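You operate a simulated robot arm through the tools that you are given. There is no shell and no other tool. Be economical: measure what you need, move in short steps, check, and stop when the job is done.

Carry out the task below with a simulated robot arm. There is one attempt and no reset: what you move stays moved.

TASK
Pile some things up. At the end: the teal food can (marked "BEANS") from the dryer top is on the washer top, with the red tape spool from there on top of it and the blue fluff ball on top of that; the yellow wool wash bottle is on the white blue-handled tray; whatever was shut is shut again. Leave all else as you found it, and nothing knocked over. Set down upright: teal food can, yellow wool wash bottle.

Only the result counts: the job must be done as asked and must still hold three seconds after the hand-in. Knocking over, shifting, dropping, spilling or breaking anything else fails it.

THE ROBOT
A 7-joint arm with a two-finger parallel gripper, fixed in place. Base frame: the origin is at the foot of the arm, x ahead of it, y to its left, z up; the work surface is at about z = 0. Readings come in mm, degrees, newtons and seconds.
With the tool pointing down near the work surface it reaches from about 220 to 580 mm from the base axis. Its first joint turns from -66.0 to 66.0 degrees. Payload 2.5 kg.
The tool frame sits at the grasp point between the pads (the TCP): z along the fingers, y along the line on which they close. The tips reach 23 mm beyond it. Largest opening 94 mm; finger width 38, thickness 10; the body of the gripper, 54 by 96 mm, starts 39 mm behind the TCP.
Orientation is that of the tool frame in the base frame, as a unit quaternion [x, y, z, w]. With the fingers straight down and closing along the base's y, the tool's x points along the base's -x, its y along +y and its z along -z.

THE INTERFACE
- The arm moves only by the tool arm_command. Its arguments are lists of equal length, an entry for each row: "translation": the shift along the tool's x, y, z in mm, a list of three; "dr": the turn, a rotation vector about the tool's x, y, z in degrees, a list of three; "claw": the finger opening in mm, from 0 to 94. In form: {"translation": [[x, y, z], ...], "dr": [[wx, wy, wz], ...], "claw": [claw, ...]}. A call has 1 to 20 rows; each row shifts and turns the commanded pose from where the row before left it, along the tool's axes as they then stand. Each row takes 0.2 s and may step no farther than 50 mm and 8.6 degrees from the row before; otherwise, or with a gripper value out of range, the whole call is refused. A pose out of reach is approached as far as the arm can. The call stops where the force on the tool passes 40 N (or 10 N more than at its start, if that is more) or the arm is blocked; 0.2 s more then pass. The fingers move at their own pace (about 108 mm/s each) and stop on an object; they squeeze with about 43 N. The grip force told is the motor's: it shows also when the fingers shut on nothing. Time passes only in rows, and 0.2 s behind the last, so rows that do not move let the fingers close. It gives the time, the measured TCP pose, the force on the tool (base axes), the opening and the grip force at its end, in the units of the frame above (readings bear some noise), with the torque about the TCP (base axes, N m) and any sound that the robot's microphone picked up.
- Cameras (640 x 400 px; columns grow to the right, rows downward): "scene" is fixed at [93.2, -401, 529.7]; the picture's right is [0.96, -0.28, 0.00], its down [-0.20, -0.67, -0.71] and it looks along [0.20, 0.68, -0.70] (base axes); focal length 214 px, centre (320, 200). "wrist" rides on the gripper at [87, 16, -74] in the tool frame; the picture's right is [-0.18, 0.98, 0.00], its down [-0.58, -0.11, -0.81] and it looks along [-0.79, -0.15, 0.59] (tool axes); focal length 243 px, centre (320, 200). There is no depth. A picture from a camera that has moved, and an enlarged one, comes with that camera's place and axes in the base frame and with its lens.
- camera(camera): a new picture of that camera. It takes no simulated time.
- zoom(camera, box): a new picture of the part [left, top, right, bottom] of that camera's present view, enlarged. It takes no simulated time.
- close_job(): hands the job in; it is judged then, once.

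Go step by step. Nothing tells you positions but the pictures and the camera data: compare them with the known pose of the tool, close in by small moves and look again before you grip or let go. The budget is 120 turns and 84 pictures, counting those below and the enlarged ones. Unless the task says otherwise, let go and move clear before handing in, and close with one line.

The tools are called after "Call:" by a JSON object that holds its "name" and its "arguments". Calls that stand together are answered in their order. arm_command: Moves the arm, as the interface text tells. Its arguments: {"type":"object","properties":{"translation":{"type":"array"},"dr":{"type":"array"},"claw":{"type":"array"}},"required":["translation","dr","claw"]} The other tools are called the same way: camera (camera) takes a picture; zoom (camera, box) takes an enlarged picture of a part of a camera's view; close_job () hands the job in.

At the start:

```text
time: 0.0
ee_pos: [262.9, -255.9, 443.6]
orientation: [0.0, 1.0, 0.0, 0.0]
ft_force: [-0.3, -0.5, 0.5]
torque: [-0.01, 0.02, -0.01]
grip_width: 94.3
grasp_force: 0.1
```

scene: 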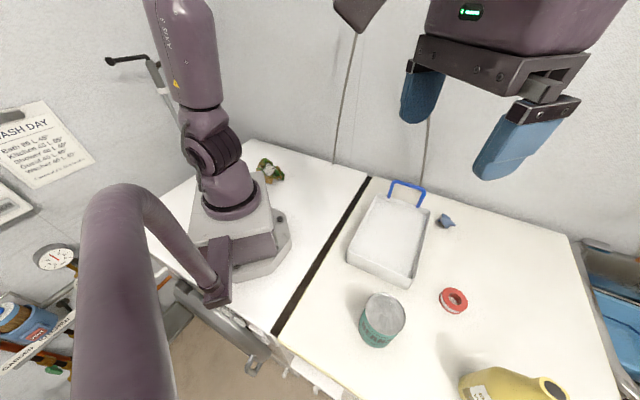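
wrist: 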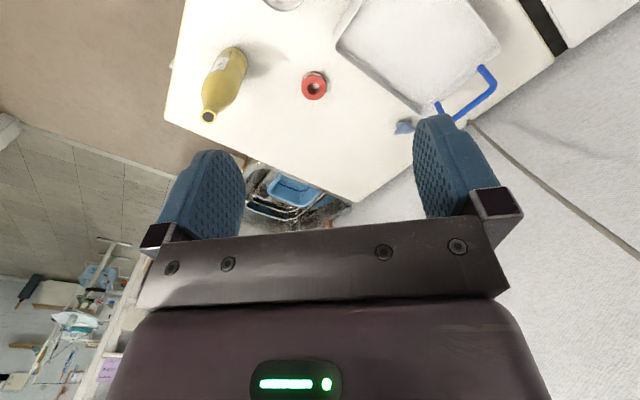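

The robot stands on the left top, and the tray, can, spool, fluff ball and bottle are on the right top across the black gap. I'll enlarge the views to read labels and look for anything shut.

Call:
{"name": "zoom", "arguments": {"camera": "scene", "box": [320, 160, 640, 400]}}

Call:
{"name": "zoom", "arguments": {"camera": "scene", "box": [0, 90, 320, 400]}}

Call:
{"name": "zoom", "arguments": {"camera": "wrist", "box": [160, 0, 560, 220]}}

```text
1.67 times, centred on (480, 280) of scene
camera zoom: at [93.2, -401.0, 529.7], right [0.96, -0.28, 0.0], down [-0.2, -0.67, -0.71], along [0.2, 0.68, -0.7], focal length 358 px, centre (53, 67)
```

zoom: 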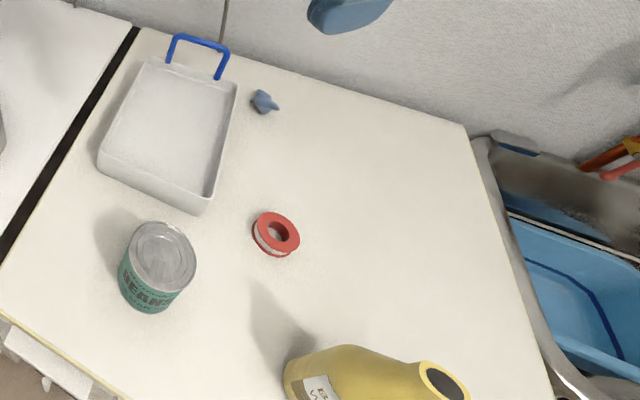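

```text
1.29 times, centred on (160, 245) of scene
camera zoom: at [93.2, -401.0, 529.7], right [0.96, -0.28, 0.0], down [-0.2, -0.67, -0.71], along [0.2, 0.68, -0.7], focal length 277 px, centre (526, 142)
```

zoom: 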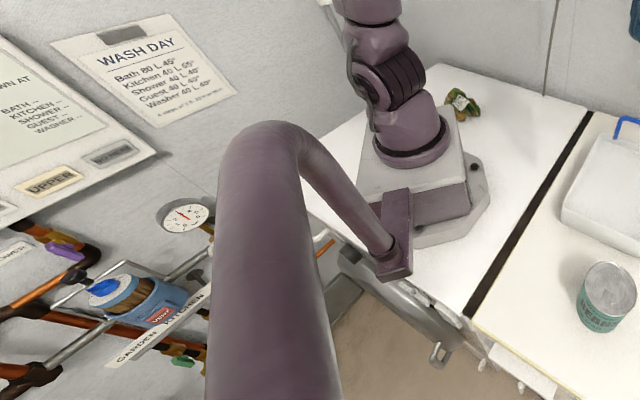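

```text
1.60 times, centred on (360, 110) of wrist
camera zoom: at [175.3, -239.1, 518.3], right [0.18, 0.98, 0.0], down [0.58, -0.11, 0.81], along [0.79, -0.15, -0.59], focal length 388 px, centre (256, 344)
```

zoom: 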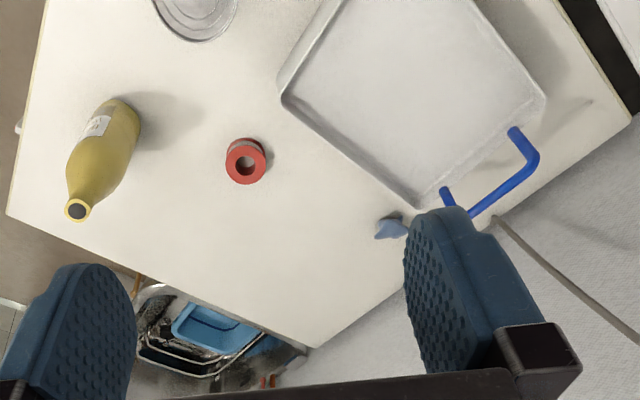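

I take the right top (can, spool, tray) as the dryer and the arm's own top as the washer; nothing shut is in the way. My estimates are can (245,-310, about 105 tall), spool (444,-303), fluff (591,-100), bottle (358,-443) and tray centre (393,-99). I'll go above the can first and look.

Call:
{"name": "arm_command", "arguments": {"translation": [[6, -18, 40], [6, -18, 45], [6, -18, 45], [0, 0, 45], [0, 0, 45]], "dr": [[0, 0, 0], [0, 0, 0], [0, 0, 0], [0, 0, 0], [0, 0, 0]], "claw": [94, 94, 94, 94, 94]}}

Call:
{"name": "camera", "arguments": {"camera": "wrist"}}

Call:
{"name": "camera", "arguments": {"camera": "scene"}}

```text
time: 1.2
ee_pos: [243.7, -311.8, 223.2]
orientation: [-0.001, 1.0, -0.001, 0.001]
ft_force: [0.1, 1.0, -0.2]
torque: [0.0, 0.03, -0.02]
grip_width: 93.8
grasp_force: 0.0
```

```text
78 pictures are left
camera wrist: at [157.3, -294.2, 297.2], right [0.18, 0.98, 0.0], down [0.58, -0.11, 0.81], along [0.79, -0.15, -0.59], focal length 243 px, centre (320, 200)
```

wrist: 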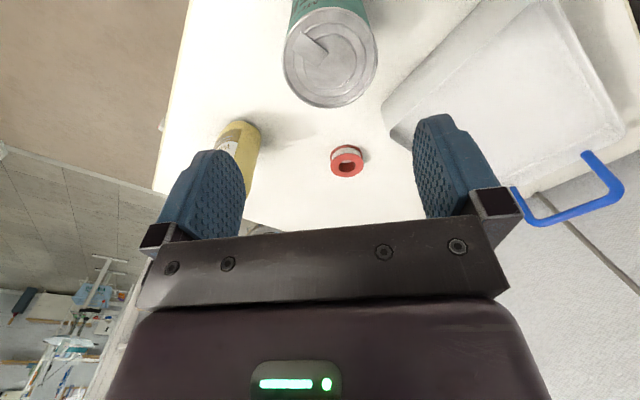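

```text
77 pictures are left
```

scene: 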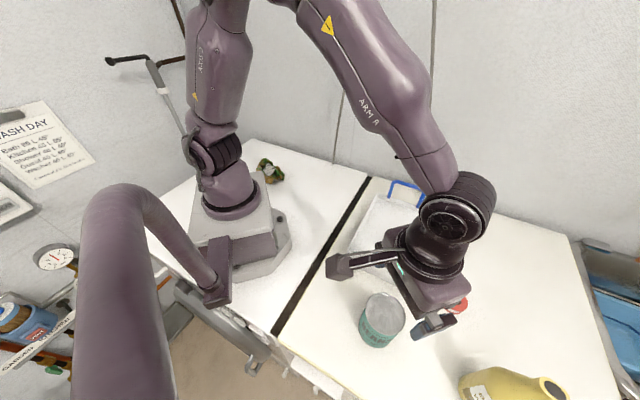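

The can rim is about 73 mm wide, centred near (249,-303), with the top at about z 85–100. I'll centre over it, come down to z 140 and check the fingers straddle it.

Call:
{"name": "arm_command", "arguments": {"translation": [[-5, 9, 40], [0, 0, 43]], "dr": [[0, 0, 0], [0, 0, 0]], "claw": [94, 94]}}

Call:
{"name": "camera", "arguments": {"camera": "wrist"}}

Call:
{"name": "zoom", "arguments": {"camera": "scene", "box": [300, 200, 540, 400]}}

```text
time: 1.8
ee_pos: [250.2, -301.0, 140.4]
orientation: [0.0, 1.0, 0.0, 0.0]
ft_force: [0.4, 0.7, -0.6]
torque: [-0.01, 0.02, 0.01]
grip_width: 93.9
grasp_force: 0.0
```

```text
76 pictures are left
camera wrist: at [162.6, -284.5, 214.9], right [0.18, 0.98, 0.0], down [0.58, -0.11, 0.81], along [0.79, -0.15, -0.59], focal length 243 px, centre (320, 200)
```

wrist: 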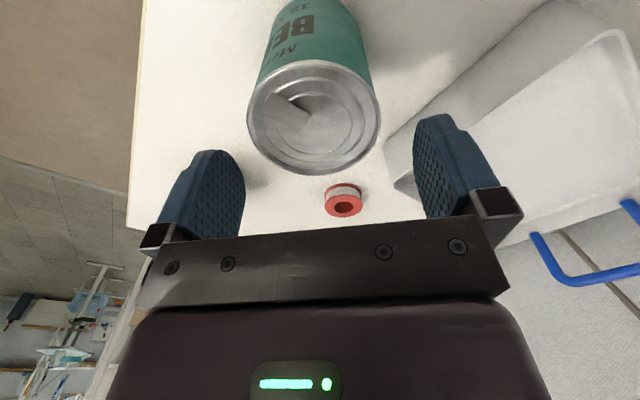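

```text
2.00 times, centred on (420, 300) of scene
camera zoom: at [93.2, -401.0, 529.7], right [0.96, -0.28, 0.0], down [-0.2, -0.67, -0.71], along [0.2, 0.68, -0.7], focal length 429 px, centre (120, 0)
```

zoom: 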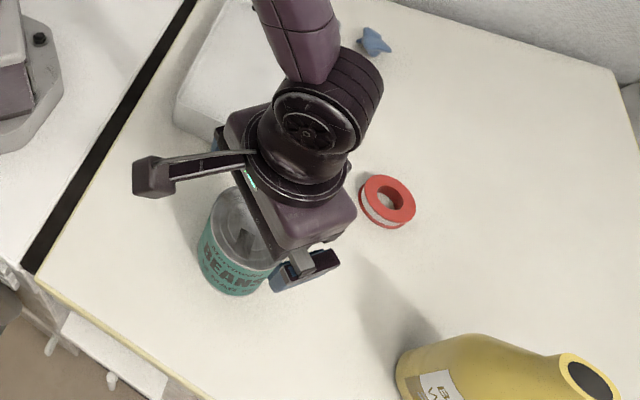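

The two wrist views agree: can centre about (247,-302.5), top z about 93. I'll descend to TCP z 72 and close.

Call:
{"name": "arm_command", "arguments": {"translation": [[3, -1.5, 24], [0, 0, 24], [0, 0, 20], [0, 0, 0], [0, 0, 0], [0, 0, 0]], "dr": [[0, 0, 0], [0, 0, 0], [0, 0, 0], [0, 0, 0], [0, 0, 0], [0, 0, 0]], "claw": [94, 94, 94, 94, 60, 60]}}

Call:
{"name": "camera", "arguments": {"camera": "wrist"}}

```text
time: 3.2
ee_pos: [246.0, -302.9, 71.0]
orientation: [0.001, 1.0, 0.0, -0.001]
ft_force: [1.0, -0.9, 0.0]
torque: [-0.07, -0.08, 0.01]
grip_width: 71.2
grasp_force: 43.0
```

```text
74 pictures are left
camera wrist: at [159.5, -285.7, 146.2], right [0.18, 0.98, 0.0], down [0.58, -0.11, 0.81], along [0.79, -0.15, -0.59], focal length 243 px, centre (320, 200)
```

wrist: 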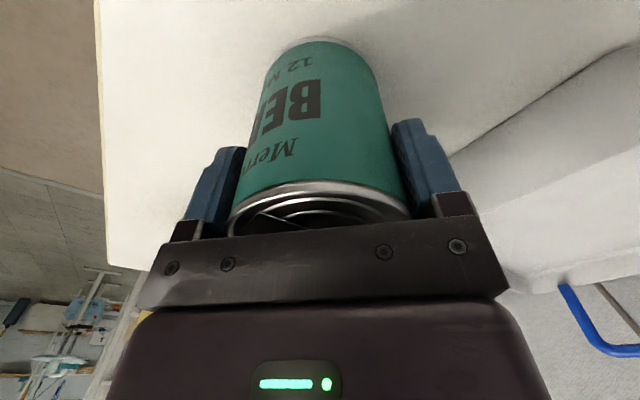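

The can is gripped at 71 mm. I'll lift it to z about 200 and check.

Call:
{"name": "arm_command", "arguments": {"translation": [[0, 0, -10], [0, 0, -20], [0, 0, -35], [0, 0, -35], [0, 0, -35]], "dr": [[0, 0, 0], [0, 0, 0], [0, 0, 0], [0, 0, 0], [0, 0, 0]], "claw": [60, 60, 60, 60, 60]}}

```text
time: 4.4
ee_pos: [246.1, -301.4, 208.0]
orientation: [0.001, 1.0, 0.0, 0.0]
ft_force: [-0.5, -0.9, -1.6]
torque: [0.02, -0.01, 0.02]
grip_width: 60.1
grasp_force: 0.0
```

The fingers went to the commanded 60 mm with no grip force, so the can slipped out. I'll look.

Call:
{"name": "camera", "arguments": {"camera": "wrist"}}

Call:
{"name": "camera", "arguments": {"camera": "scene"}}

```text
73 pictures are left
camera wrist: at [159.0, -284.9, 283.2], right [0.18, 0.98, 0.0], down [0.58, -0.11, 0.81], along [0.79, -0.15, -0.59], focal length 243 px, centre (320, 200)
```

wrist: 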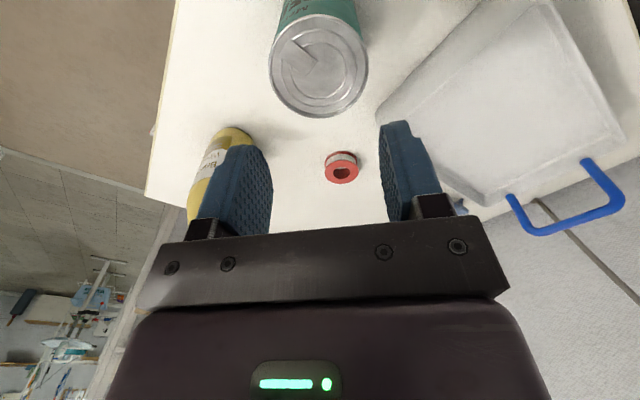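

```text
72 pictures are left
```

scene: 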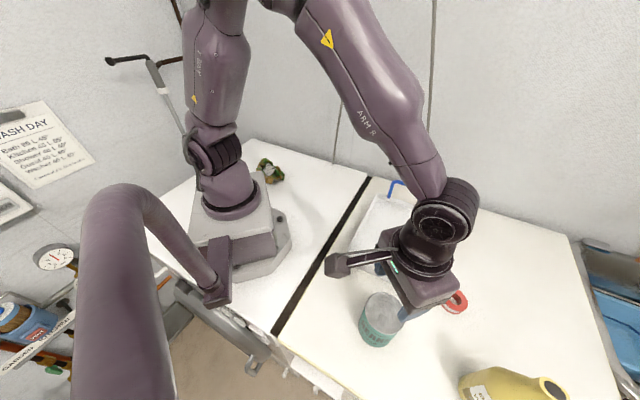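

The can is still upright in its place. I'll go back down slightly deeper, squeeze with the claw commanded to 0, and lift very slowly.

Call:
{"name": "arm_command", "arguments": {"translation": [[0, -1, 0], [0, 0, 40], [0, 0, 45], [0, 0, 40], [0, 0, 18], [0, 0, 0], [0, 0, 0], [0, 0, 0], [0, 0, 0]], "dr": [[0, 0, 0], [0, 0, 0], [0, 0, 0], [0, 0, 0], [0, 0, 0], [0, 0, 0], [0, 0, 0], [0, 0, 0], [0, 0, 0]], "claw": [94, 94, 94, 94, 94, 94, 0, 0, 0]}}

Call:
{"name": "arm_command", "arguments": {"translation": [[0, 0, -2], [0, 0, -2], [0, 0, -2], [0, 0, -2], [0, 0, -2]], "dr": [[0, 0, 0], [0, 0, 0], [0, 0, 0], [0, 0, 0], [0, 0, 0]], "claw": [0, 0, 0, 0, 0]}}

Call:
{"name": "camera", "arguments": {"camera": "wrist"}}

```text
time: 6.4
ee_pos: [245.1, -302.7, 65.1]
orientation: [0.0, 1.0, 0.0, 0.001]
ft_force: [-6.7, 8.9, 33.3]
torque: [0.5, -0.09, 0.14]
grip_width: 70.6
grasp_force: 43.5
```

```text
time: 7.6
ee_pos: [245.4, -304.2, 74.3]
orientation: [0.0, 1.0, 0.0, 0.0]
ft_force: [-0.6, -0.6, -4.2]
torque: [0.04, -0.02, -0.02]
grip_width: 70.5
grasp_force: 42.9
```

```text
71 pictures are left
camera wrist: at [159.4, -286.8, 149.2], right [0.18, 0.98, 0.0], down [0.58, -0.11, 0.81], along [0.79, -0.15, -0.59], focal length 243 px, centre (320, 200)
```

wrist: 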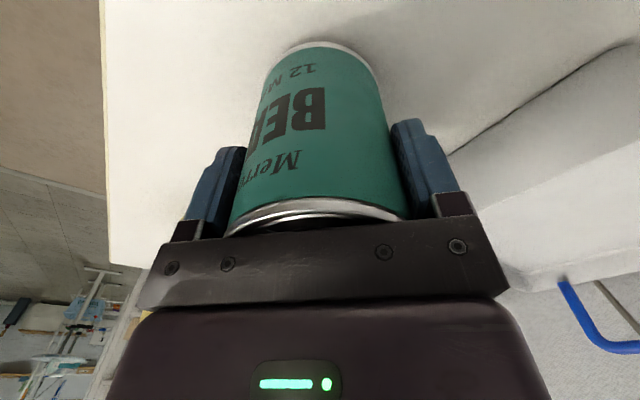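

Weight of about 4 N is now on the tool, so the can is up (the palm touched the rim at TCP z 65, so the can is about 103 tall). I'll keep lifting gently.

Call:
{"name": "arm_command", "arguments": {"translation": [[0, 0, -4], [0, 0, -7], [0, 0, -10], [0, 0, -12], [0, 0, -12], [0, 0, -12], [0, 0, -12], [0, 0, -12], [0, 0, -12], [0, 0, -10], [0, 0, -7], [0, 0, -4]], "dr": [[0, 0, 0], [0, 0, 0], [0, 0, 0], [0, 0, 0], [0, 0, 0], [0, 0, 0], [0, 0, 0], [0, 0, 0], [0, 0, 0], [0, 0, 0], [0, 0, 0], [0, 0, 0]], "claw": [0, 0, 0, 0, 0, 0, 0, 0, 0, 0, 0, 0]}}

Call:
{"name": "camera", "arguments": {"camera": "scene"}}

```text
time: 10.2
ee_pos: [247.0, -303.8, 189.3]
orientation: [0.0, 1.0, -0.001, -0.001]
ft_force: [0.6, -0.1, -4.0]
torque: [-0.03, 0.06, -0.02]
grip_width: 70.3
grasp_force: 42.7
```

```text
70 pictures are left
```

scene: 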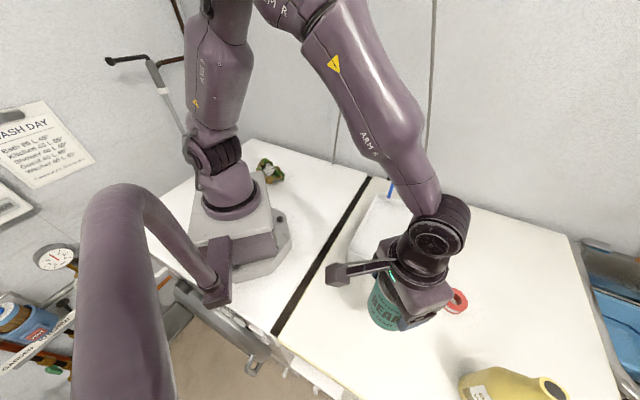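

The can is held firmly. I'll carry it level across the gap to about (290,140) over the washer top.

Call:
{"name": "arm_command", "arguments": {"translation": [[-1, 10, 0], [-2, 20, 0], [-3, 30, 0], [-3, 30, 0], [-3, 30, 0], [-3, 30, 0], [-3, 30, 0], [-3, 30, 0], [-3, 30, 0], [-3, 30, 0], [-3, 30, 0], [-3, 30, 0], [-3, 30, 0], [-3, 30, 0], [-2, 27, 0], [-1, 17, 0], [-1, 10, 0]], "dr": [[0, 0, 0], [0, 0, 0], [0, 0, 0], [0, 0, 0], [0, 0, 0], [0, 0, 0], [0, 0, 0], [0, 0, 0], [0, 0, 0], [0, 0, 0], [0, 0, 0], [0, 0, 0], [0, 0, 0], [0, 0, 0], [0, 0, 0], [0, 0, 0], [0, 0, 0]], "claw": [0, 0, 0, 0, 0, 0, 0, 0, 0, 0, 0, 0, 0, 0, 0, 0, 0]}}

Call:
{"name": "camera", "arguments": {"camera": "scene"}}

Call:
{"name": "camera", "arguments": {"camera": "wrist"}}

```text
time: 13.8
ee_pos: [289.6, 141.2, 188.8]
orientation: [0.0, 1.0, 0.001, 0.0]
ft_force: [0.0, -0.1, -4.3]
torque: [-0.02, 0.03, -0.01]
grip_width: 70.5
grasp_force: 43.2
```

```text
69 pictures are left
```

scene: 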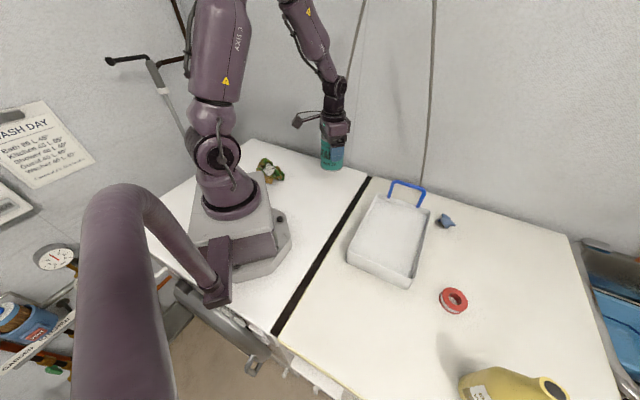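

```text
68 pictures are left
camera wrist: at [203.0, 157.7, 262.9], right [0.18, 0.98, 0.0], down [0.58, -0.11, 0.81], along [0.79, -0.15, -0.59], focal length 243 px, centre (320, 200)
```

wrist: 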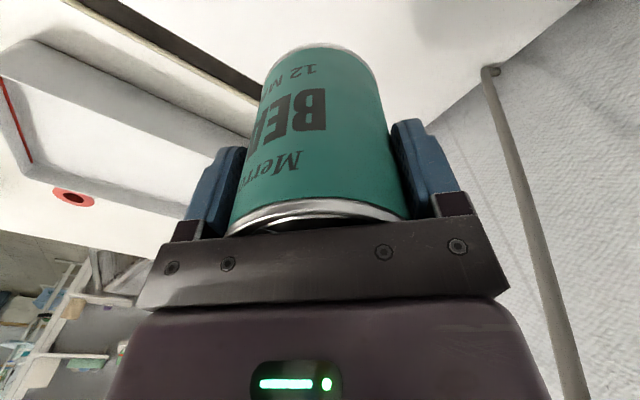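

The can is over clear washer top. I'll lower to just above it, then creep down.

Call:
{"name": "arm_command", "arguments": {"translation": [[0, 0, 10], [0, 0, 15], [0, 0, 15], [0, 0, 15], [0, 0, 15], [0, 0, 15], [0, 0, 15], [0, 0, 10], [0, 0, 6], [0, 0, 2], [0, 0, 1], [0, 0, 1], [0, 0, 1]], "dr": [[0, 0, 0], [0, 0, 0], [0, 0, 0], [0, 0, 0], [0, 0, 0], [0, 0, 0], [0, 0, 0], [0, 0, 0], [0, 0, 0], [0, 0, 0], [0, 0, 0], [0, 0, 0], [0, 0, 0]], "claw": [0, 0, 0, 0, 0, 0, 0, 0, 0, 0, 0, 0, 0]}}

```text
time: 16.6
ee_pos: [288.8, 140.4, 67.5]
orientation: [0.001, 1.0, 0.0, 0.001]
ft_force: [0.1, 0.3, -4.4]
torque: [-0.02, 0.04, 0.01]
grip_width: 70.5
grasp_force: 43.0
```

No contact yet at z 67.5. I'll creep down further.

Call:
{"name": "arm_command", "arguments": {"translation": [[0, 0, 1], [0, 0, 1], [0, 0, 1]], "dr": [[0, 0, 0], [0, 0, 0], [0, 0, 0]], "claw": [0, 0, 0]}}

```text
time: 17.4
ee_pos: [290.1, 140.0, 65.0]
orientation: [0.0, 1.0, 0.001, 0.0]
ft_force: [-9.1, -3.9, 31.0]
torque: [-0.15, 0.17, -0.09]
grip_width: 70.4
grasp_force: 43.3
```

It's standing on the washer top. I'll ease off 1 mm, open and rise straight up.

Call:
{"name": "arm_command", "arguments": {"translation": [[0, 0, -0.8], [0, 0, 0], [0, 0, 0], [0, 0, -10], [0, 0, -25], [0, 0, -40], [0, 0, -45], [0, 0, -45]], "dr": [[0, 0, 0], [0, 0, 0], [0, 0, 0], [0, 0, 0], [0, 0, 0], [0, 0, 0], [0, 0, 0], [0, 0, 0]], "claw": [0, 94, 94, 94, 94, 94, 94, 94]}}

Call:
{"name": "camera", "arguments": {"camera": "wrist"}}

```text
time: 19.2
ee_pos: [288.9, 140.3, 230.9]
orientation: [-0.001, 1.0, -0.001, 0.001]
ft_force: [0.1, 0.3, 0.7]
torque: [0.01, -0.02, 0.04]
grip_width: 94.2
grasp_force: 0.2
```

```text
67 pictures are left
camera wrist: at [202.5, 156.8, 305.6], right [0.18, 0.98, 0.0], down [0.58, -0.11, 0.81], along [0.79, -0.15, -0.59], focal length 243 px, centre (320, 200)
```

wrist: 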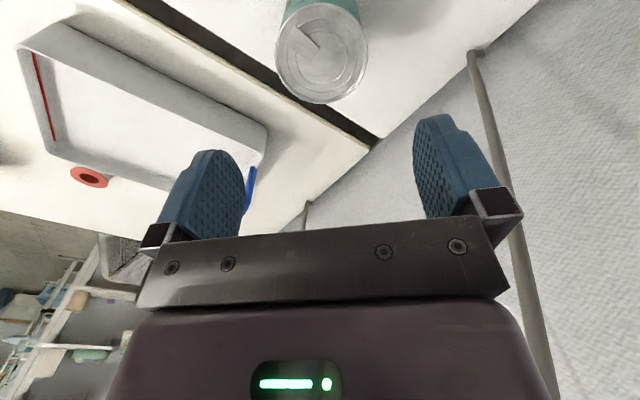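

The can stands at about (288,140) on the washer. Next I'll go above the spool at about (444,-303).

Call:
{"name": "arm_command", "arguments": {"translation": [[-6, -18, 0], [-13, -37, 0], [-13, -37, 0], [-13, -37, 0], [-13, -37, 0], [-13, -37, 0], [-13, -37, 0], [-13, -37, 0], [-13, -37, 0], [-13, -37, 0], [-13, -37, 10], [-13, -37, 20], [-6, -18, 30], [0, 0, 30]], "dr": [[0, 0, 0], [0, 0, 0], [0, 0, 0], [0, 0, 0], [0, 0, 0], [0, 0, 0], [0, 0, 0], [0, 0, 0], [0, 0, 0], [0, 0, 0], [0, 0, 0], [0, 0, 0], [0, 0, 0], [0, 0, 0]], "claw": [94, 94, 94, 94, 94, 94, 94, 94, 94, 94, 94, 94, 94, 94]}}

Call:
{"name": "camera", "arguments": {"camera": "wrist"}}

Call:
{"name": "camera", "arguments": {"camera": "scene"}}

```text
time: 22.2
ee_pos: [444.9, -302.9, 140.8]
orientation: [0.0, 1.0, -0.001, 0.001]
ft_force: [0.0, 0.4, -0.3]
torque: [-0.01, 0.03, -0.01]
grip_width: 94.1
grasp_force: 0.2
```

```text
66 pictures are left
camera wrist: at [357.1, -286.5, 214.6], right [0.18, 0.98, 0.0], down [0.58, -0.11, 0.81], along [0.79, -0.15, -0.59], focal length 243 px, centre (320, 200)
```

wrist: 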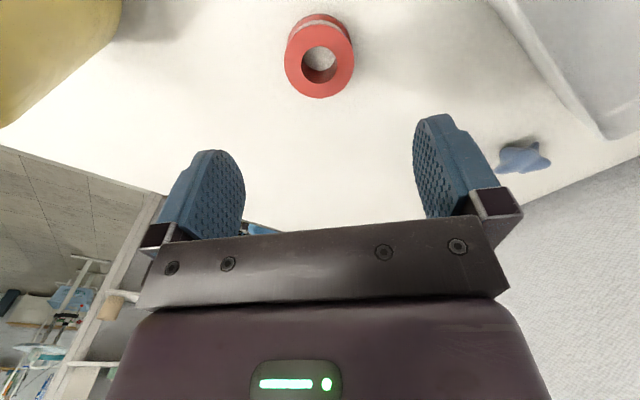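

```text
65 pictures are left
```

scene: 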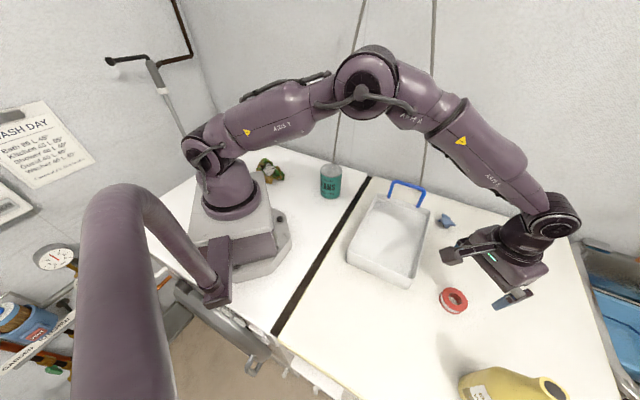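

The spool is centred under the TCP at (444.5,-303.6), about 53 mm wide. I'll descend to TCP z 27 (tips about 4 above the top) and close.

Call:
{"name": "arm_command", "arguments": {"translation": [[0, -0.7, 35], [0, 0, 35], [0, 0, 25], [0, 0, 12], [0, 0, 6], [0, 0, 0], [0, 0, 0], [0, 0, 0], [0, 0, 0]], "dr": [[0, 0, 0], [0, 0, 0], [0, 0, 0], [0, 0, 0], [0, 0, 0], [0, 0, 0], [0, 0, 0], [0, 0, 0], [0, 0, 0]], "claw": [80, 80, 80, 80, 80, 80, 0, 0, 0]}}

Call:
{"name": "camera", "arguments": {"camera": "wrist"}}

```text
time: 24.2
ee_pos: [444.5, -303.6, 28.1]
orientation: [0.0, 1.0, 0.0, -0.001]
ft_force: [0.0, 0.3, 0.4]
torque: [-0.04, -0.05, -0.04]
grip_width: 49.1
grasp_force: 42.6
```

```text
64 pictures are left
camera wrist: at [357.8, -286.8, 102.1], right [0.18, 0.98, 0.0], down [0.58, -0.11, 0.81], along [0.79, -0.15, -0.59], focal length 243 px, centre (320, 200)
```

wrist: 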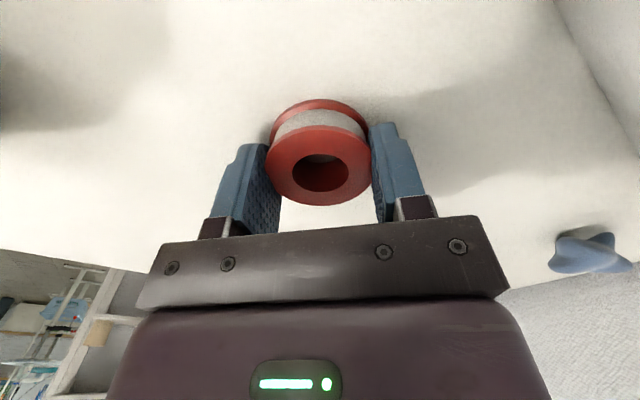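

The spool is gripped at 49 mm, so its bottom is 28 mm below the TCP. I'll lift gently.

Call:
{"name": "arm_command", "arguments": {"translation": [[0, 0, -3], [0, 0, -5], [0, 0, -10], [0, 0, -20], [0, 0, -30], [0, 0, -35], [0, 0, -40], [0, 0, -40], [0, 0, -20]], "dr": [[0, 0, 0], [0, 0, 0], [0, 0, 0], [0, 0, 0], [0, 0, 0], [0, 0, 0], [0, 0, 0], [0, 0, 0], [0, 0, 0]], "claw": [0, 0, 0, 0, 0, 0, 0, 0, 0]}}

```text
time: 26.2
ee_pos: [444.0, -303.3, 230.9]
orientation: [0.0, 1.0, -0.001, 0.001]
ft_force: [-1.2, 0.0, -0.8]
torque: [-0.02, 0.02, 0.04]
grip_width: 50.6
grasp_force: 42.9
```

The spool is held. I'll carry it back above the can.

Call:
{"name": "arm_command", "arguments": {"translation": [[5, 14, 0], [12, 34, 0], [12, 34, 0], [12, 34, 0], [12, 34, 0], [12, 34, 0], [12, 34, 0], [12, 34, 0], [12, 34, 0], [12, 34, 0], [12, 34, 0], [12, 34, 0], [12, 34, 0], [12, 34, 0], [-0.5, -12.4, 0]], "dr": [[0, 0, 0], [0, 0, 0], [0, 0, 0], [0, 0, 0], [0, 0, 0], [0, 0, 0], [0, 0, 0], [0, 0, 0], [0, 0, 0], [0, 0, 0], [0, 0, 0], [0, 0, 0], [0, 0, 0], [0, 0, 0], [0, 0, 0]], "claw": [0, 0, 0, 0, 0, 0, 0, 0, 0, 0, 0, 0, 0, 0, 0]}}

Call:
{"name": "camera", "arguments": {"camera": "wrist"}}

Call:
{"name": "zoom", "arguments": {"camera": "scene", "box": [260, 90, 420, 210]}}

```text
time: 29.4
ee_pos: [284.5, 141.5, 231.0]
orientation: [0.0, 1.0, -0.001, 0.0]
ft_force: [0.3, 0.1, -0.1]
torque: [0.03, -0.02, 0.01]
grip_width: 50.6
grasp_force: 43.0
```

```text
63 pictures are left
camera wrist: at [197.1, 158.2, 305.1], right [0.18, 0.98, 0.0], down [0.58, -0.11, 0.81], along [0.79, -0.15, -0.59], focal length 243 px, centre (320, 200)
```

wrist: 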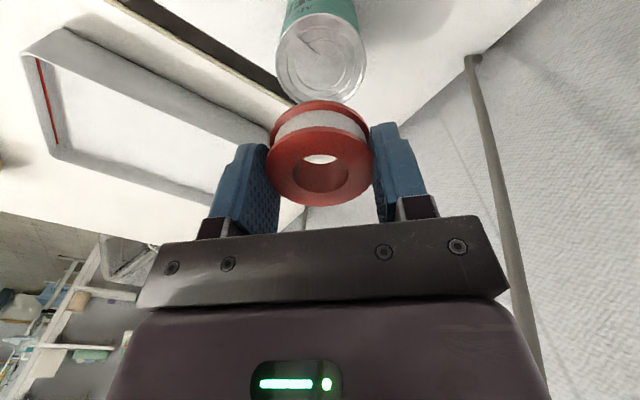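

```text
3.33 times, centred on (340, 150) of scene
camera zoom: at [93.2, -401.0, 529.7], right [0.96, -0.28, 0.0], down [-0.2, -0.67, -0.71], along [0.2, 0.68, -0.7], focal length 715 px, centre (253, 367)
```

zoom: 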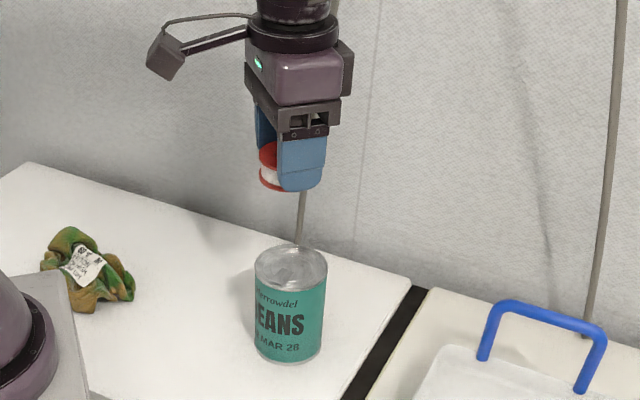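

The spool hangs level and centred over the can, which is at about (286,140). I'll nudge into line and lower to just above the lid.

Call:
{"name": "arm_command", "arguments": {"translation": [[-3.5, -1.3, 15], [0, 0, 30], [0, 0, 25], [0, 0, 15], [0, 0, 8], [0, 0, 0]], "dr": [[0, 0, 0], [0, 0, 0], [0, 0, 0], [0, 0, 0], [0, 0, 0], [0, 0, 0]], "claw": [0, 0, 0, 0, 0, 0]}}

Call:
{"name": "camera", "arguments": {"camera": "wrist"}}

Call:
{"name": "zoom", "arguments": {"camera": "scene", "box": [280, 130, 380, 205]}}

```text
time: 30.8
ee_pos: [287.0, 138.1, 137.6]
orientation: [0.0, 1.0, -0.001, 0.0]
ft_force: [0.2, 0.6, 0.3]
torque: [0.01, -0.01, 0.02]
grip_width: 50.4
grasp_force: 42.8
```

```text
61 pictures are left
camera wrist: at [200.5, 156.0, 211.7], right [0.18, 0.98, 0.0], down [0.58, -0.11, 0.81], along [0.79, -0.15, -0.59], focal length 243 px, centre (320, 200)
```

wrist: 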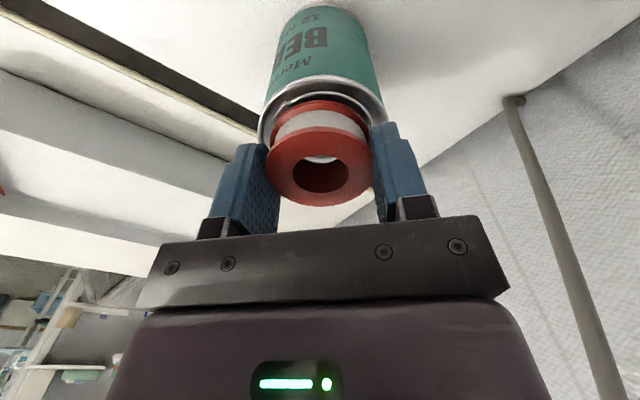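

```text
5.33 times, centred on (330, 168) of scene
camera zoom: at [93.2, -401.0, 529.7], right [0.96, -0.28, 0.0], down [-0.2, -0.67, -0.71], along [0.2, 0.68, -0.7], focal length 1144 px, centre (267, 373)
```

zoom: 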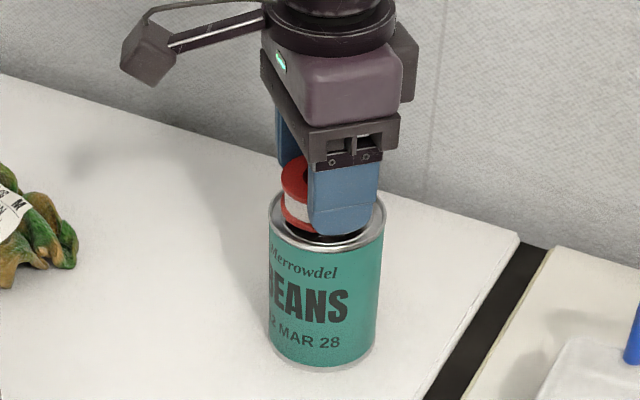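

Everything is lined up, with the tips still above the rim. I'll creep down to contact.

Call:
{"name": "arm_command", "arguments": {"translation": [[0, 0.8, 2], [0, 0, 1.5], [0, 0, 1], [0, 0, 1], [0, 0, 0]], "dr": [[0, 0, 0], [0, 0, 0], [0, 0, 0], [0, 0, 0], [0, 0, 0]], "claw": [0, 0, 0, 0, 0]}}

```text
time: 32.0
ee_pos: [287.0, 139.5, 132.5]
orientation: [0.0, 1.0, 0.0, 0.001]
ft_force: [-3.4, -1.6, 12.8]
torque: [-0.03, 0.05, 0.0]
grip_width: 50.5
grasp_force: 43.2
```

The spool touches the lid. I'll ease off slightly, open, and rise.

Call:
{"name": "arm_command", "arguments": {"translation": [[0, 0, -0.3], [0, 0, 0], [0, 0, 0], [0, 0, -8], [0, 0, -25], [0, 0, -40], [0, 0, -45]], "dr": [[0, 0, 0], [0, 0, 0], [0, 0, 0], [0, 0, 0], [0, 0, 0], [0, 0, 0], [0, 0, 0]], "claw": [0, 80, 80, 80, 80, 80, 80]}}

Call:
{"name": "camera", "arguments": {"camera": "wrist"}}

Call:
{"name": "zoom", "arguments": {"camera": "scene", "box": [280, 130, 380, 205]}}

```text
time: 33.6
ee_pos: [285.8, 140.6, 251.2]
orientation: [0.0, 1.0, 0.0, 0.0]
ft_force: [-0.1, 0.2, -0.8]
torque: [0.0, 0.03, -0.03]
grip_width: 79.8
grasp_force: 0.1
```

```text
59 pictures are left
camera wrist: at [199.2, 157.0, 325.8], right [0.18, 0.98, 0.0], down [0.58, -0.11, 0.81], along [0.79, -0.15, -0.59], focal length 243 px, centre (320, 200)
```

wrist: 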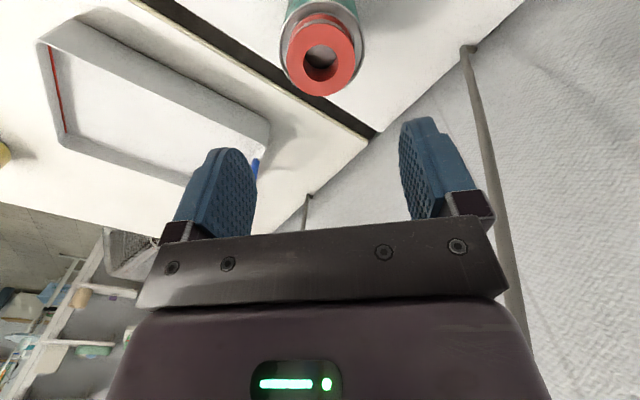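

```text
5.33 times, centred on (330, 168) of scene
camera zoom: at [93.2, -401.0, 529.7], right [0.96, -0.28, 0.0], down [-0.2, -0.67, -0.71], along [0.2, 0.68, -0.7], focal length 1144 px, centre (267, 373)
```

zoom: 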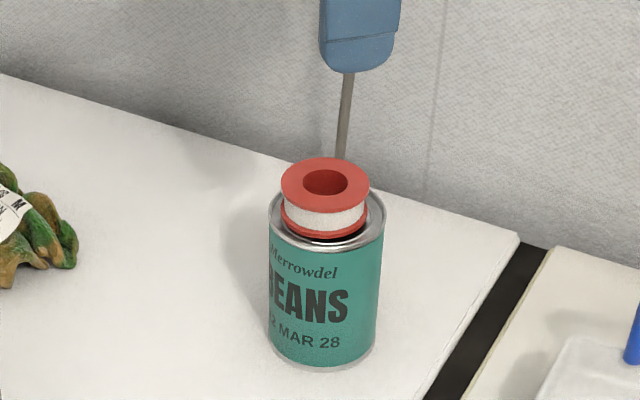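

The spool sits flat and centred on the can. Next is the fluff ball; I'll approach to about (520,-100,180) and look.

Call:
{"name": "arm_command", "arguments": {"translation": [[-15, -15, 0], [-33, -34, 0], [-33, -34, 0], [-33, -34, 0], [-33, -34, 0], [-33, -34, 0], [-33, -34, 20], [-21, -21, 30], [0, 0, 20]], "dr": [[0, 0, 0], [0, 0, 0], [0, 0, 0], [0, 0, 0], [0, 0, 0], [0, 0, 0], [0, 0, 0], [0, 0, 0], [0, 0, 0]], "claw": [80, 80, 80, 80, 80, 80, 80, 80, 80]}}

Call:
{"name": "camera", "arguments": {"camera": "wrist"}}

Call:
{"name": "zoom", "arguments": {"camera": "scene", "box": [380, 160, 500, 260]}}

```text
refused: row 7 steps farther than a row can; nothing moved
```

```text
57 pictures are left
camera wrist: at [199.2, 157.0, 325.8], right [0.18, 0.98, 0.0], down [0.58, -0.11, 0.81], along [0.79, -0.15, -0.59], focal length 243 px, centre (320, 200)
```

wrist: 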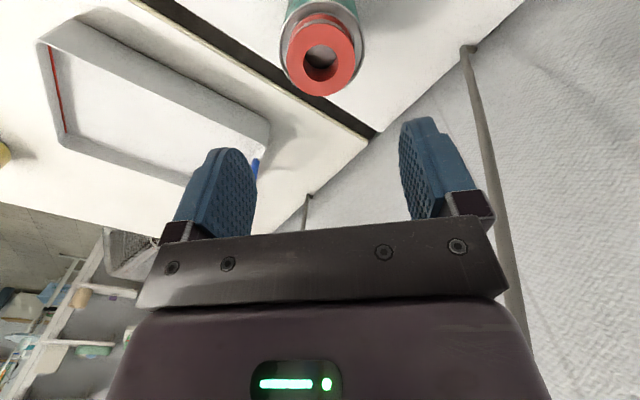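

```text
4.00 times, centred on (440, 210) of scene
camera zoom: at [93.2, -401.0, 529.7], right [0.96, -0.28, 0.0], down [-0.2, -0.67, -0.71], along [0.2, 0.68, -0.7], focal length 858 px, centre (-160, 160)
```

zoom: 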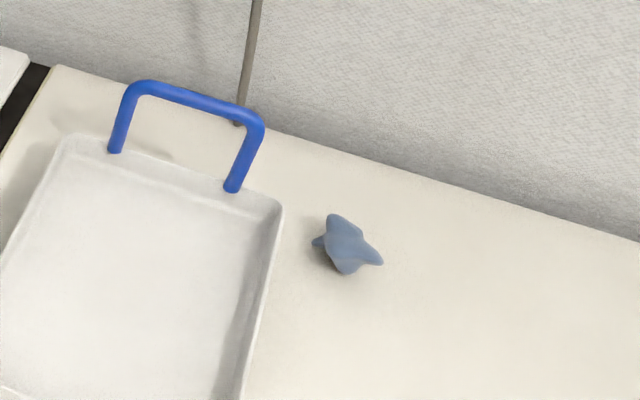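

One row was too long, so nothing moved. The same approach follows with shorter rows.

Call:
{"name": "arm_command", "arguments": {"translation": [[-15, -15, 0], [-33, -34, 0], [-33, -34, 0], [-33, -34, 0], [-33, -34, 0], [-33, -34, 0], [-33, -34, 0], [-21, -21, 30], [0, 0, 40]], "dr": [[0, 0, 0], [0, 0, 0], [0, 0, 0], [0, 0, 0], [0, 0, 0], [0, 0, 0], [0, 0, 0], [0, 0, 0], [0, 0, 0]], "claw": [80, 80, 80, 80, 80, 80, 80, 80, 80]}}

Call:
{"name": "camera", "arguments": {"camera": "wrist"}}

```text
time: 35.6
ee_pos: [523.3, -101.5, 182.2]
orientation: [0.001, 1.0, 0.0, 0.0]
ft_force: [-0.4, -0.4, 0.0]
torque: [0.02, -0.01, 0.03]
grip_width: 80.3
grasp_force: 0.0
```

```text
55 pictures are left
camera wrist: at [436.5, -84.9, 256.0], right [0.18, 0.98, 0.0], down [0.58, -0.11, 0.81], along [0.79, -0.15, -0.59], focal length 243 px, centre (320, 200)
```

wrist: 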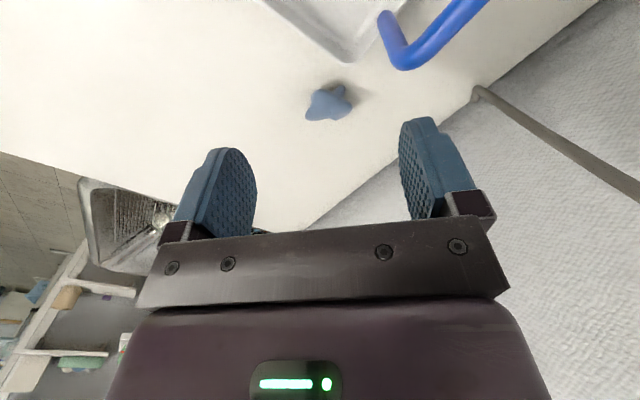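

The fluff is at about (587,-102,14), just past the straight-down reach. I'll tilt the tool 21° outward and move to just above it.

Call:
{"name": "arm_command", "arguments": {"translation": [[0, 0, 0], [0, 0, 0], [0, 0, 0], [-7, -0.3, 35.6], [-7, -0.3, 35.6], [-7, -0.3, 35.6], [0, 0, 0]], "dr": [[0, -7, 0], [0, -7, 0], [0, -7, 0], [0, 0, 0], [0, 0, 0], [0, 0, 0], [0, 0, 0]], "claw": [70, 70, 70, 70, 70, 70, 70]}}

Call:
{"name": "camera", "arguments": {"camera": "wrist"}}

Call:
{"name": "camera", "arguments": {"camera": "scene"}}

```text
time: 37.2
ee_pos: [580.7, -101.5, 86.8]
orientation: [0.0, 0.983, 0.0, 0.183]
ft_force: [0.0, 0.3, 0.0]
torque: [0.0, -0.01, -0.01]
grip_width: 70.0
grasp_force: 0.0
```

```text
54 pictures are left
camera wrist: at [472.5, -84.7, 126.0], right [0.17, 0.98, 0.07], down [0.25, -0.11, 0.96], along [0.95, -0.15, -0.27], focal length 243 px, centre (320, 200)
```

wrist: 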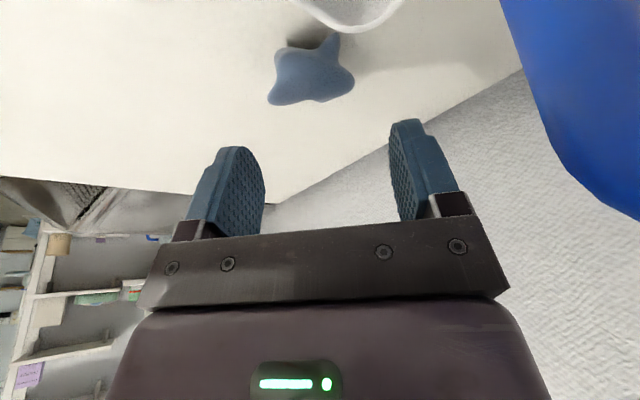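

```text
53 pictures are left
```

scene: 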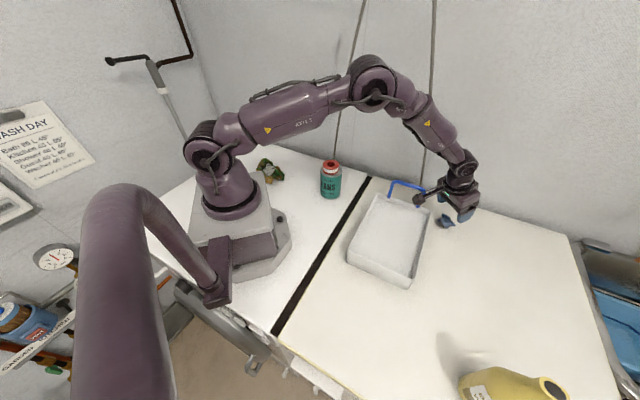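

The fluff is at about (588,-103), but the tray handle bend stands close to the hand's left side. I'll enlarge the scene view to judge the clearance before going down.

Call:
{"name": "zoom", "arguments": {"camera": "scene", "box": [380, 140, 500, 240]}}

```text
4.00 times, centred on (440, 190) of scene
camera zoom: at [93.2, -401.0, 529.7], right [0.96, -0.28, 0.0], down [-0.2, -0.67, -0.71], along [0.2, 0.68, -0.7], focal length 858 px, centre (-160, 240)
```

zoom: 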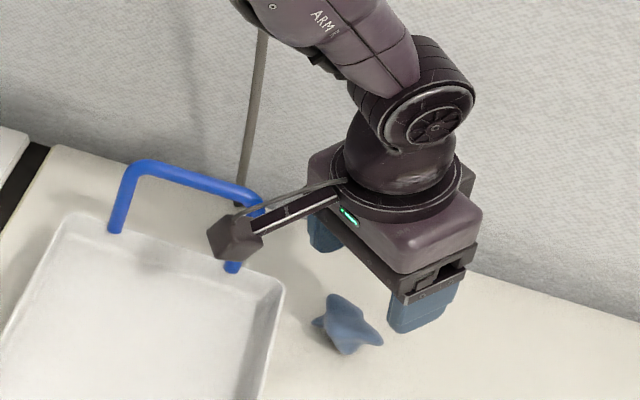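

The clearance to the handle is about 30 mm, enough for a straight descent. I'll go down 36 mm first and check.

Call:
{"name": "arm_command", "arguments": {"translation": [[6, -1, 17], [6, -1, 17], [0, 0, 0]], "dr": [[0, 0, 0], [0, 0, 0], [0, 0, 0]], "claw": [70, 70, 70]}}

Call:
{"name": "camera", "arguments": {"camera": "wrist"}}

Call:
{"name": "zoom", "arguments": {"camera": "scene", "box": [380, 140, 500, 240]}}

```text
time: 38.0
ee_pos: [580.2, -103.8, 52.0]
orientation: [0.0, 0.983, 0.0, 0.183]
ft_force: [0.4, -0.3, 0.7]
torque: [0.02, 0.0, 0.03]
grip_width: 70.0
grasp_force: 0.2
```

```text
51 pictures are left
camera wrist: at [473.0, -86.4, 90.5], right [0.17, 0.98, 0.07], down [0.25, -0.11, 0.96], along [0.95, -0.15, -0.27], focal length 243 px, centre (320, 200)
```

wrist: 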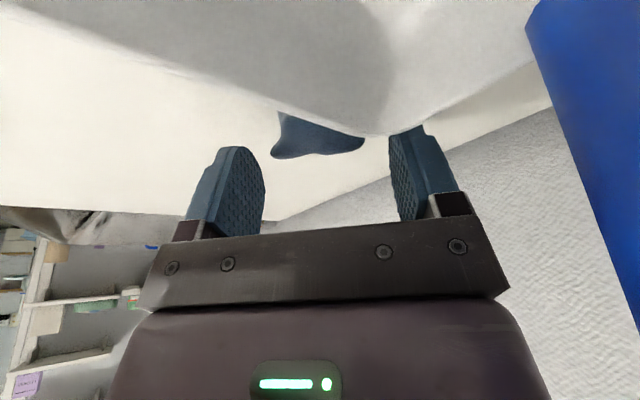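

```text
4.00 times, centred on (440, 190) of scene
camera zoom: at [93.2, -401.0, 529.7], right [0.96, -0.28, 0.0], down [-0.2, -0.67, -0.71], along [0.2, 0.68, -0.7], focal length 858 px, centre (-160, 240)
```

zoom: 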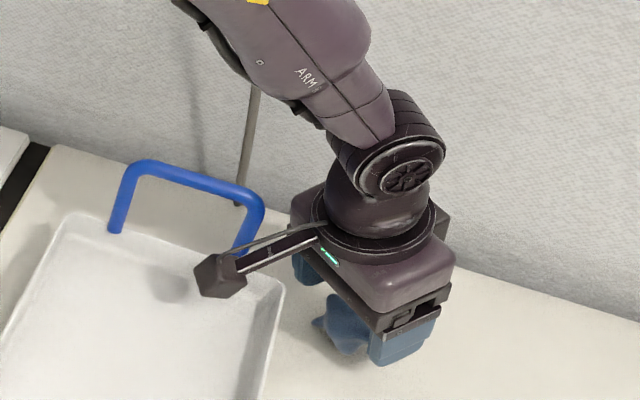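

The tray rim is close under the tilted hand, so I'll reduce the tilt to 11°, which raises the hand's lower edge and the camera. Then I'll check again.

Call:
{"name": "arm_command", "arguments": {"translation": [[0, 0, 0], [0, 0, 0], [0, 0, 0]], "dr": [[0, 5, 0], [0, 5, 0], [0, 0, 0]], "claw": [70, 70, 70]}}

Call:
{"name": "camera", "arguments": {"camera": "wrist"}}

Call:
{"name": "zoom", "arguments": {"camera": "scene", "box": [380, 140, 500, 240]}}

```text
time: 38.8
ee_pos: [580.6, -102.4, 51.6]
orientation: [0.0, 0.995, 0.0, 0.096]
ft_force: [0.5, 0.3, -0.5]
torque: [-0.02, 0.0, 0.0]
grip_width: 70.0
grasp_force: 0.0
```

```text
49 pictures are left
camera wrist: at [481.0, -86.3, 108.9], right [0.18, 0.98, 0.03], down [0.42, -0.11, 0.9], along [0.89, -0.15, -0.43], focal length 243 px, centre (320, 200)
```

wrist: 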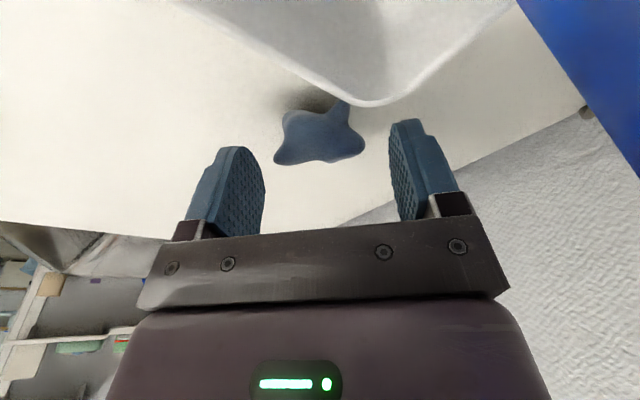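

```text
4.00 times, centred on (440, 190) of scene
camera zoom: at [93.2, -401.0, 529.7], right [0.96, -0.28, 0.0], down [-0.2, -0.67, -0.71], along [0.2, 0.68, -0.7], focal length 858 px, centre (-160, 240)
```

zoom: 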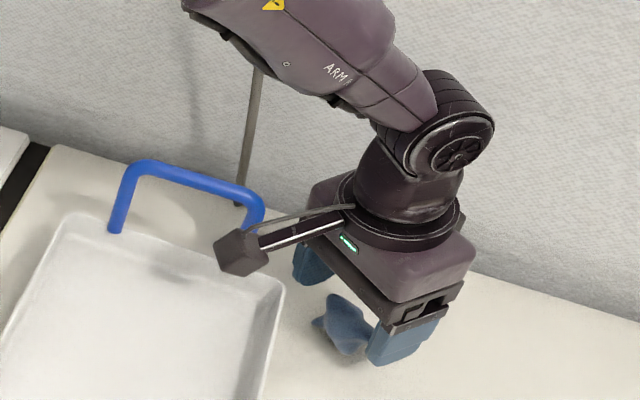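

The hand and camera are now clear of the rim and handle, and the fluff sits between the fingers. I'll descend to TCP z 31 and close.

Call:
{"name": "arm_command", "arguments": {"translation": [[-0.2, -0.3, 11], [-0.2, -0.3, 10], [0, 0, 0], [0, 0, 0], [0, 0, 0], [0, 0, 0]], "dr": [[0, 0, 0], [0, 0, 0], [0, 0, 0], [0, 0, 0], [0, 0, 0], [0, 0, 0]], "claw": [70, 70, 70, 0, 0, 0]}}

Call:
{"name": "camera", "arguments": {"camera": "wrist"}}

```text
time: 40.2
ee_pos: [584.8, -103.1, 31.0]
orientation: [0.001, 0.995, -0.001, 0.096]
ft_force: [0.3, 0.5, 0.5]
torque: [0.02, -0.04, -0.04]
grip_width: 54.4
grasp_force: 42.8
```

```text
47 pictures are left
camera wrist: at [485.4, -86.5, 88.6], right [0.18, 0.98, 0.04], down [0.42, -0.11, 0.9], along [0.89, -0.15, -0.43], focal length 243 px, centre (320, 200)
```

wrist: 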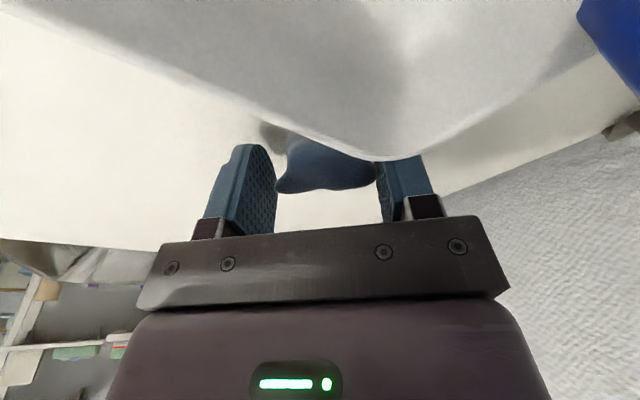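

It's gripped at 54 mm across its lobes. I'll lift slowly straight up.

Call:
{"name": "arm_command", "arguments": {"translation": [[-0.4, 0, -2], [-0.6, 0, -3], [-1, 0, -5], [-1.9, 0, -10], [-2.9, 0, -15], [-4, 0, -20], [-4, 0, -20]], "dr": [[0, 0, 0], [0, 0, 0], [0, 0, 0], [0, 0, 0], [0, 0, 0], [0, 0, 0], [0, 0, 0]], "claw": [0, 0, 0, 0, 0, 0, 0]}}

Call:
{"name": "camera", "arguments": {"camera": "wrist"}}

Call:
{"name": "zoom", "arguments": {"camera": "scene", "box": [380, 120, 500, 240]}}

```text
time: 41.8
ee_pos: [585.2, -103.2, 108.1]
orientation: [0.0, 0.995, 0.0, 0.095]
ft_force: [-0.7, 0.1, -0.5]
torque: [0.02, 0.05, -0.01]
grip_width: 54.3
grasp_force: 43.1
```

```text
46 pictures are left
camera wrist: at [485.0, -86.9, 165.8], right [0.18, 0.98, 0.04], down [0.42, -0.11, 0.9], along [0.89, -0.15, -0.43], focal length 243 px, centre (320, 200)
```

wrist: 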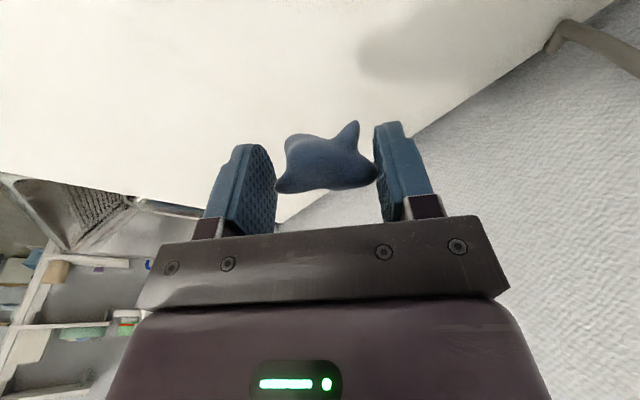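

```text
3.33 times, centred on (440, 180) of scene
camera zoom: at [93.2, -401.0, 529.7], right [0.96, -0.28, 0.0], down [-0.2, -0.67, -0.71], along [0.2, 0.68, -0.7], focal length 715 px, centre (-80, 267)
```

zoom: 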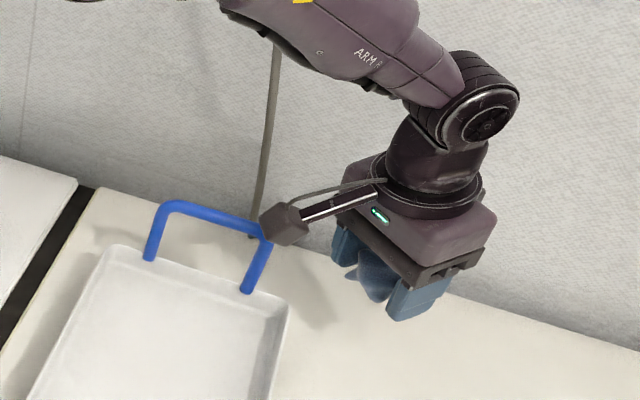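

It's lifted securely. I'll raise it to about z 260 and take a close look at its underside shape.

Call:
{"name": "arm_command", "arguments": {"translation": [[-5, 0, -25], [-8, 0, -40], [-8, 0, -40], [-8, 0, -40], [0, 0, 0]], "dr": [[0, 0, 0], [0, 0, 0], [0, 0, 0], [0, 0, 0], [0, 0, 0]], "claw": [0, 0, 0, 0, 0]}}

Call:
{"name": "zoom", "arguments": {"camera": "wrist", "box": [240, 90, 420, 220]}}

Call:
{"name": "zoom", "arguments": {"camera": "scene", "box": [400, 60, 520, 150]}}

```text
time: 43.0
ee_pos: [584.9, -104.0, 257.7]
orientation: [0.0, 0.995, 0.0, 0.096]
ft_force: [0.8, -0.9, 0.3]
torque: [-0.03, -0.02, -0.02]
grip_width: 54.5
grasp_force: 42.6
```

```text
3.08 times, centred on (330, 155) of wrist
camera zoom: at [485.5, -86.9, 313.7], right [0.18, 0.98, 0.04], down [0.42, -0.11, 0.9], along [0.89, -0.15, -0.43], focal length 746 px, centre (289, 338)
```

zoom: 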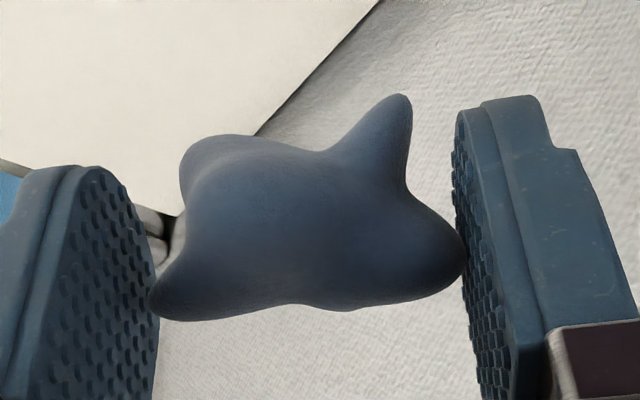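

```text
4.44 times, centred on (460, 105) of scene
camera zoom: at [93.2, -401.0, 529.7], right [0.96, -0.28, 0.0], down [-0.2, -0.67, -0.71], along [0.2, 0.68, -0.7], focal length 953 px, centre (-302, 622)
```

zoom: 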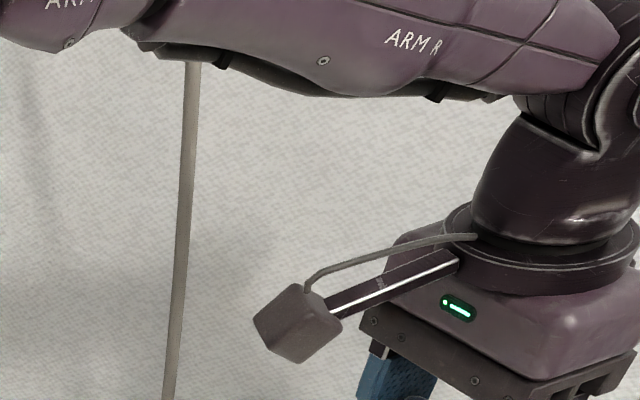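

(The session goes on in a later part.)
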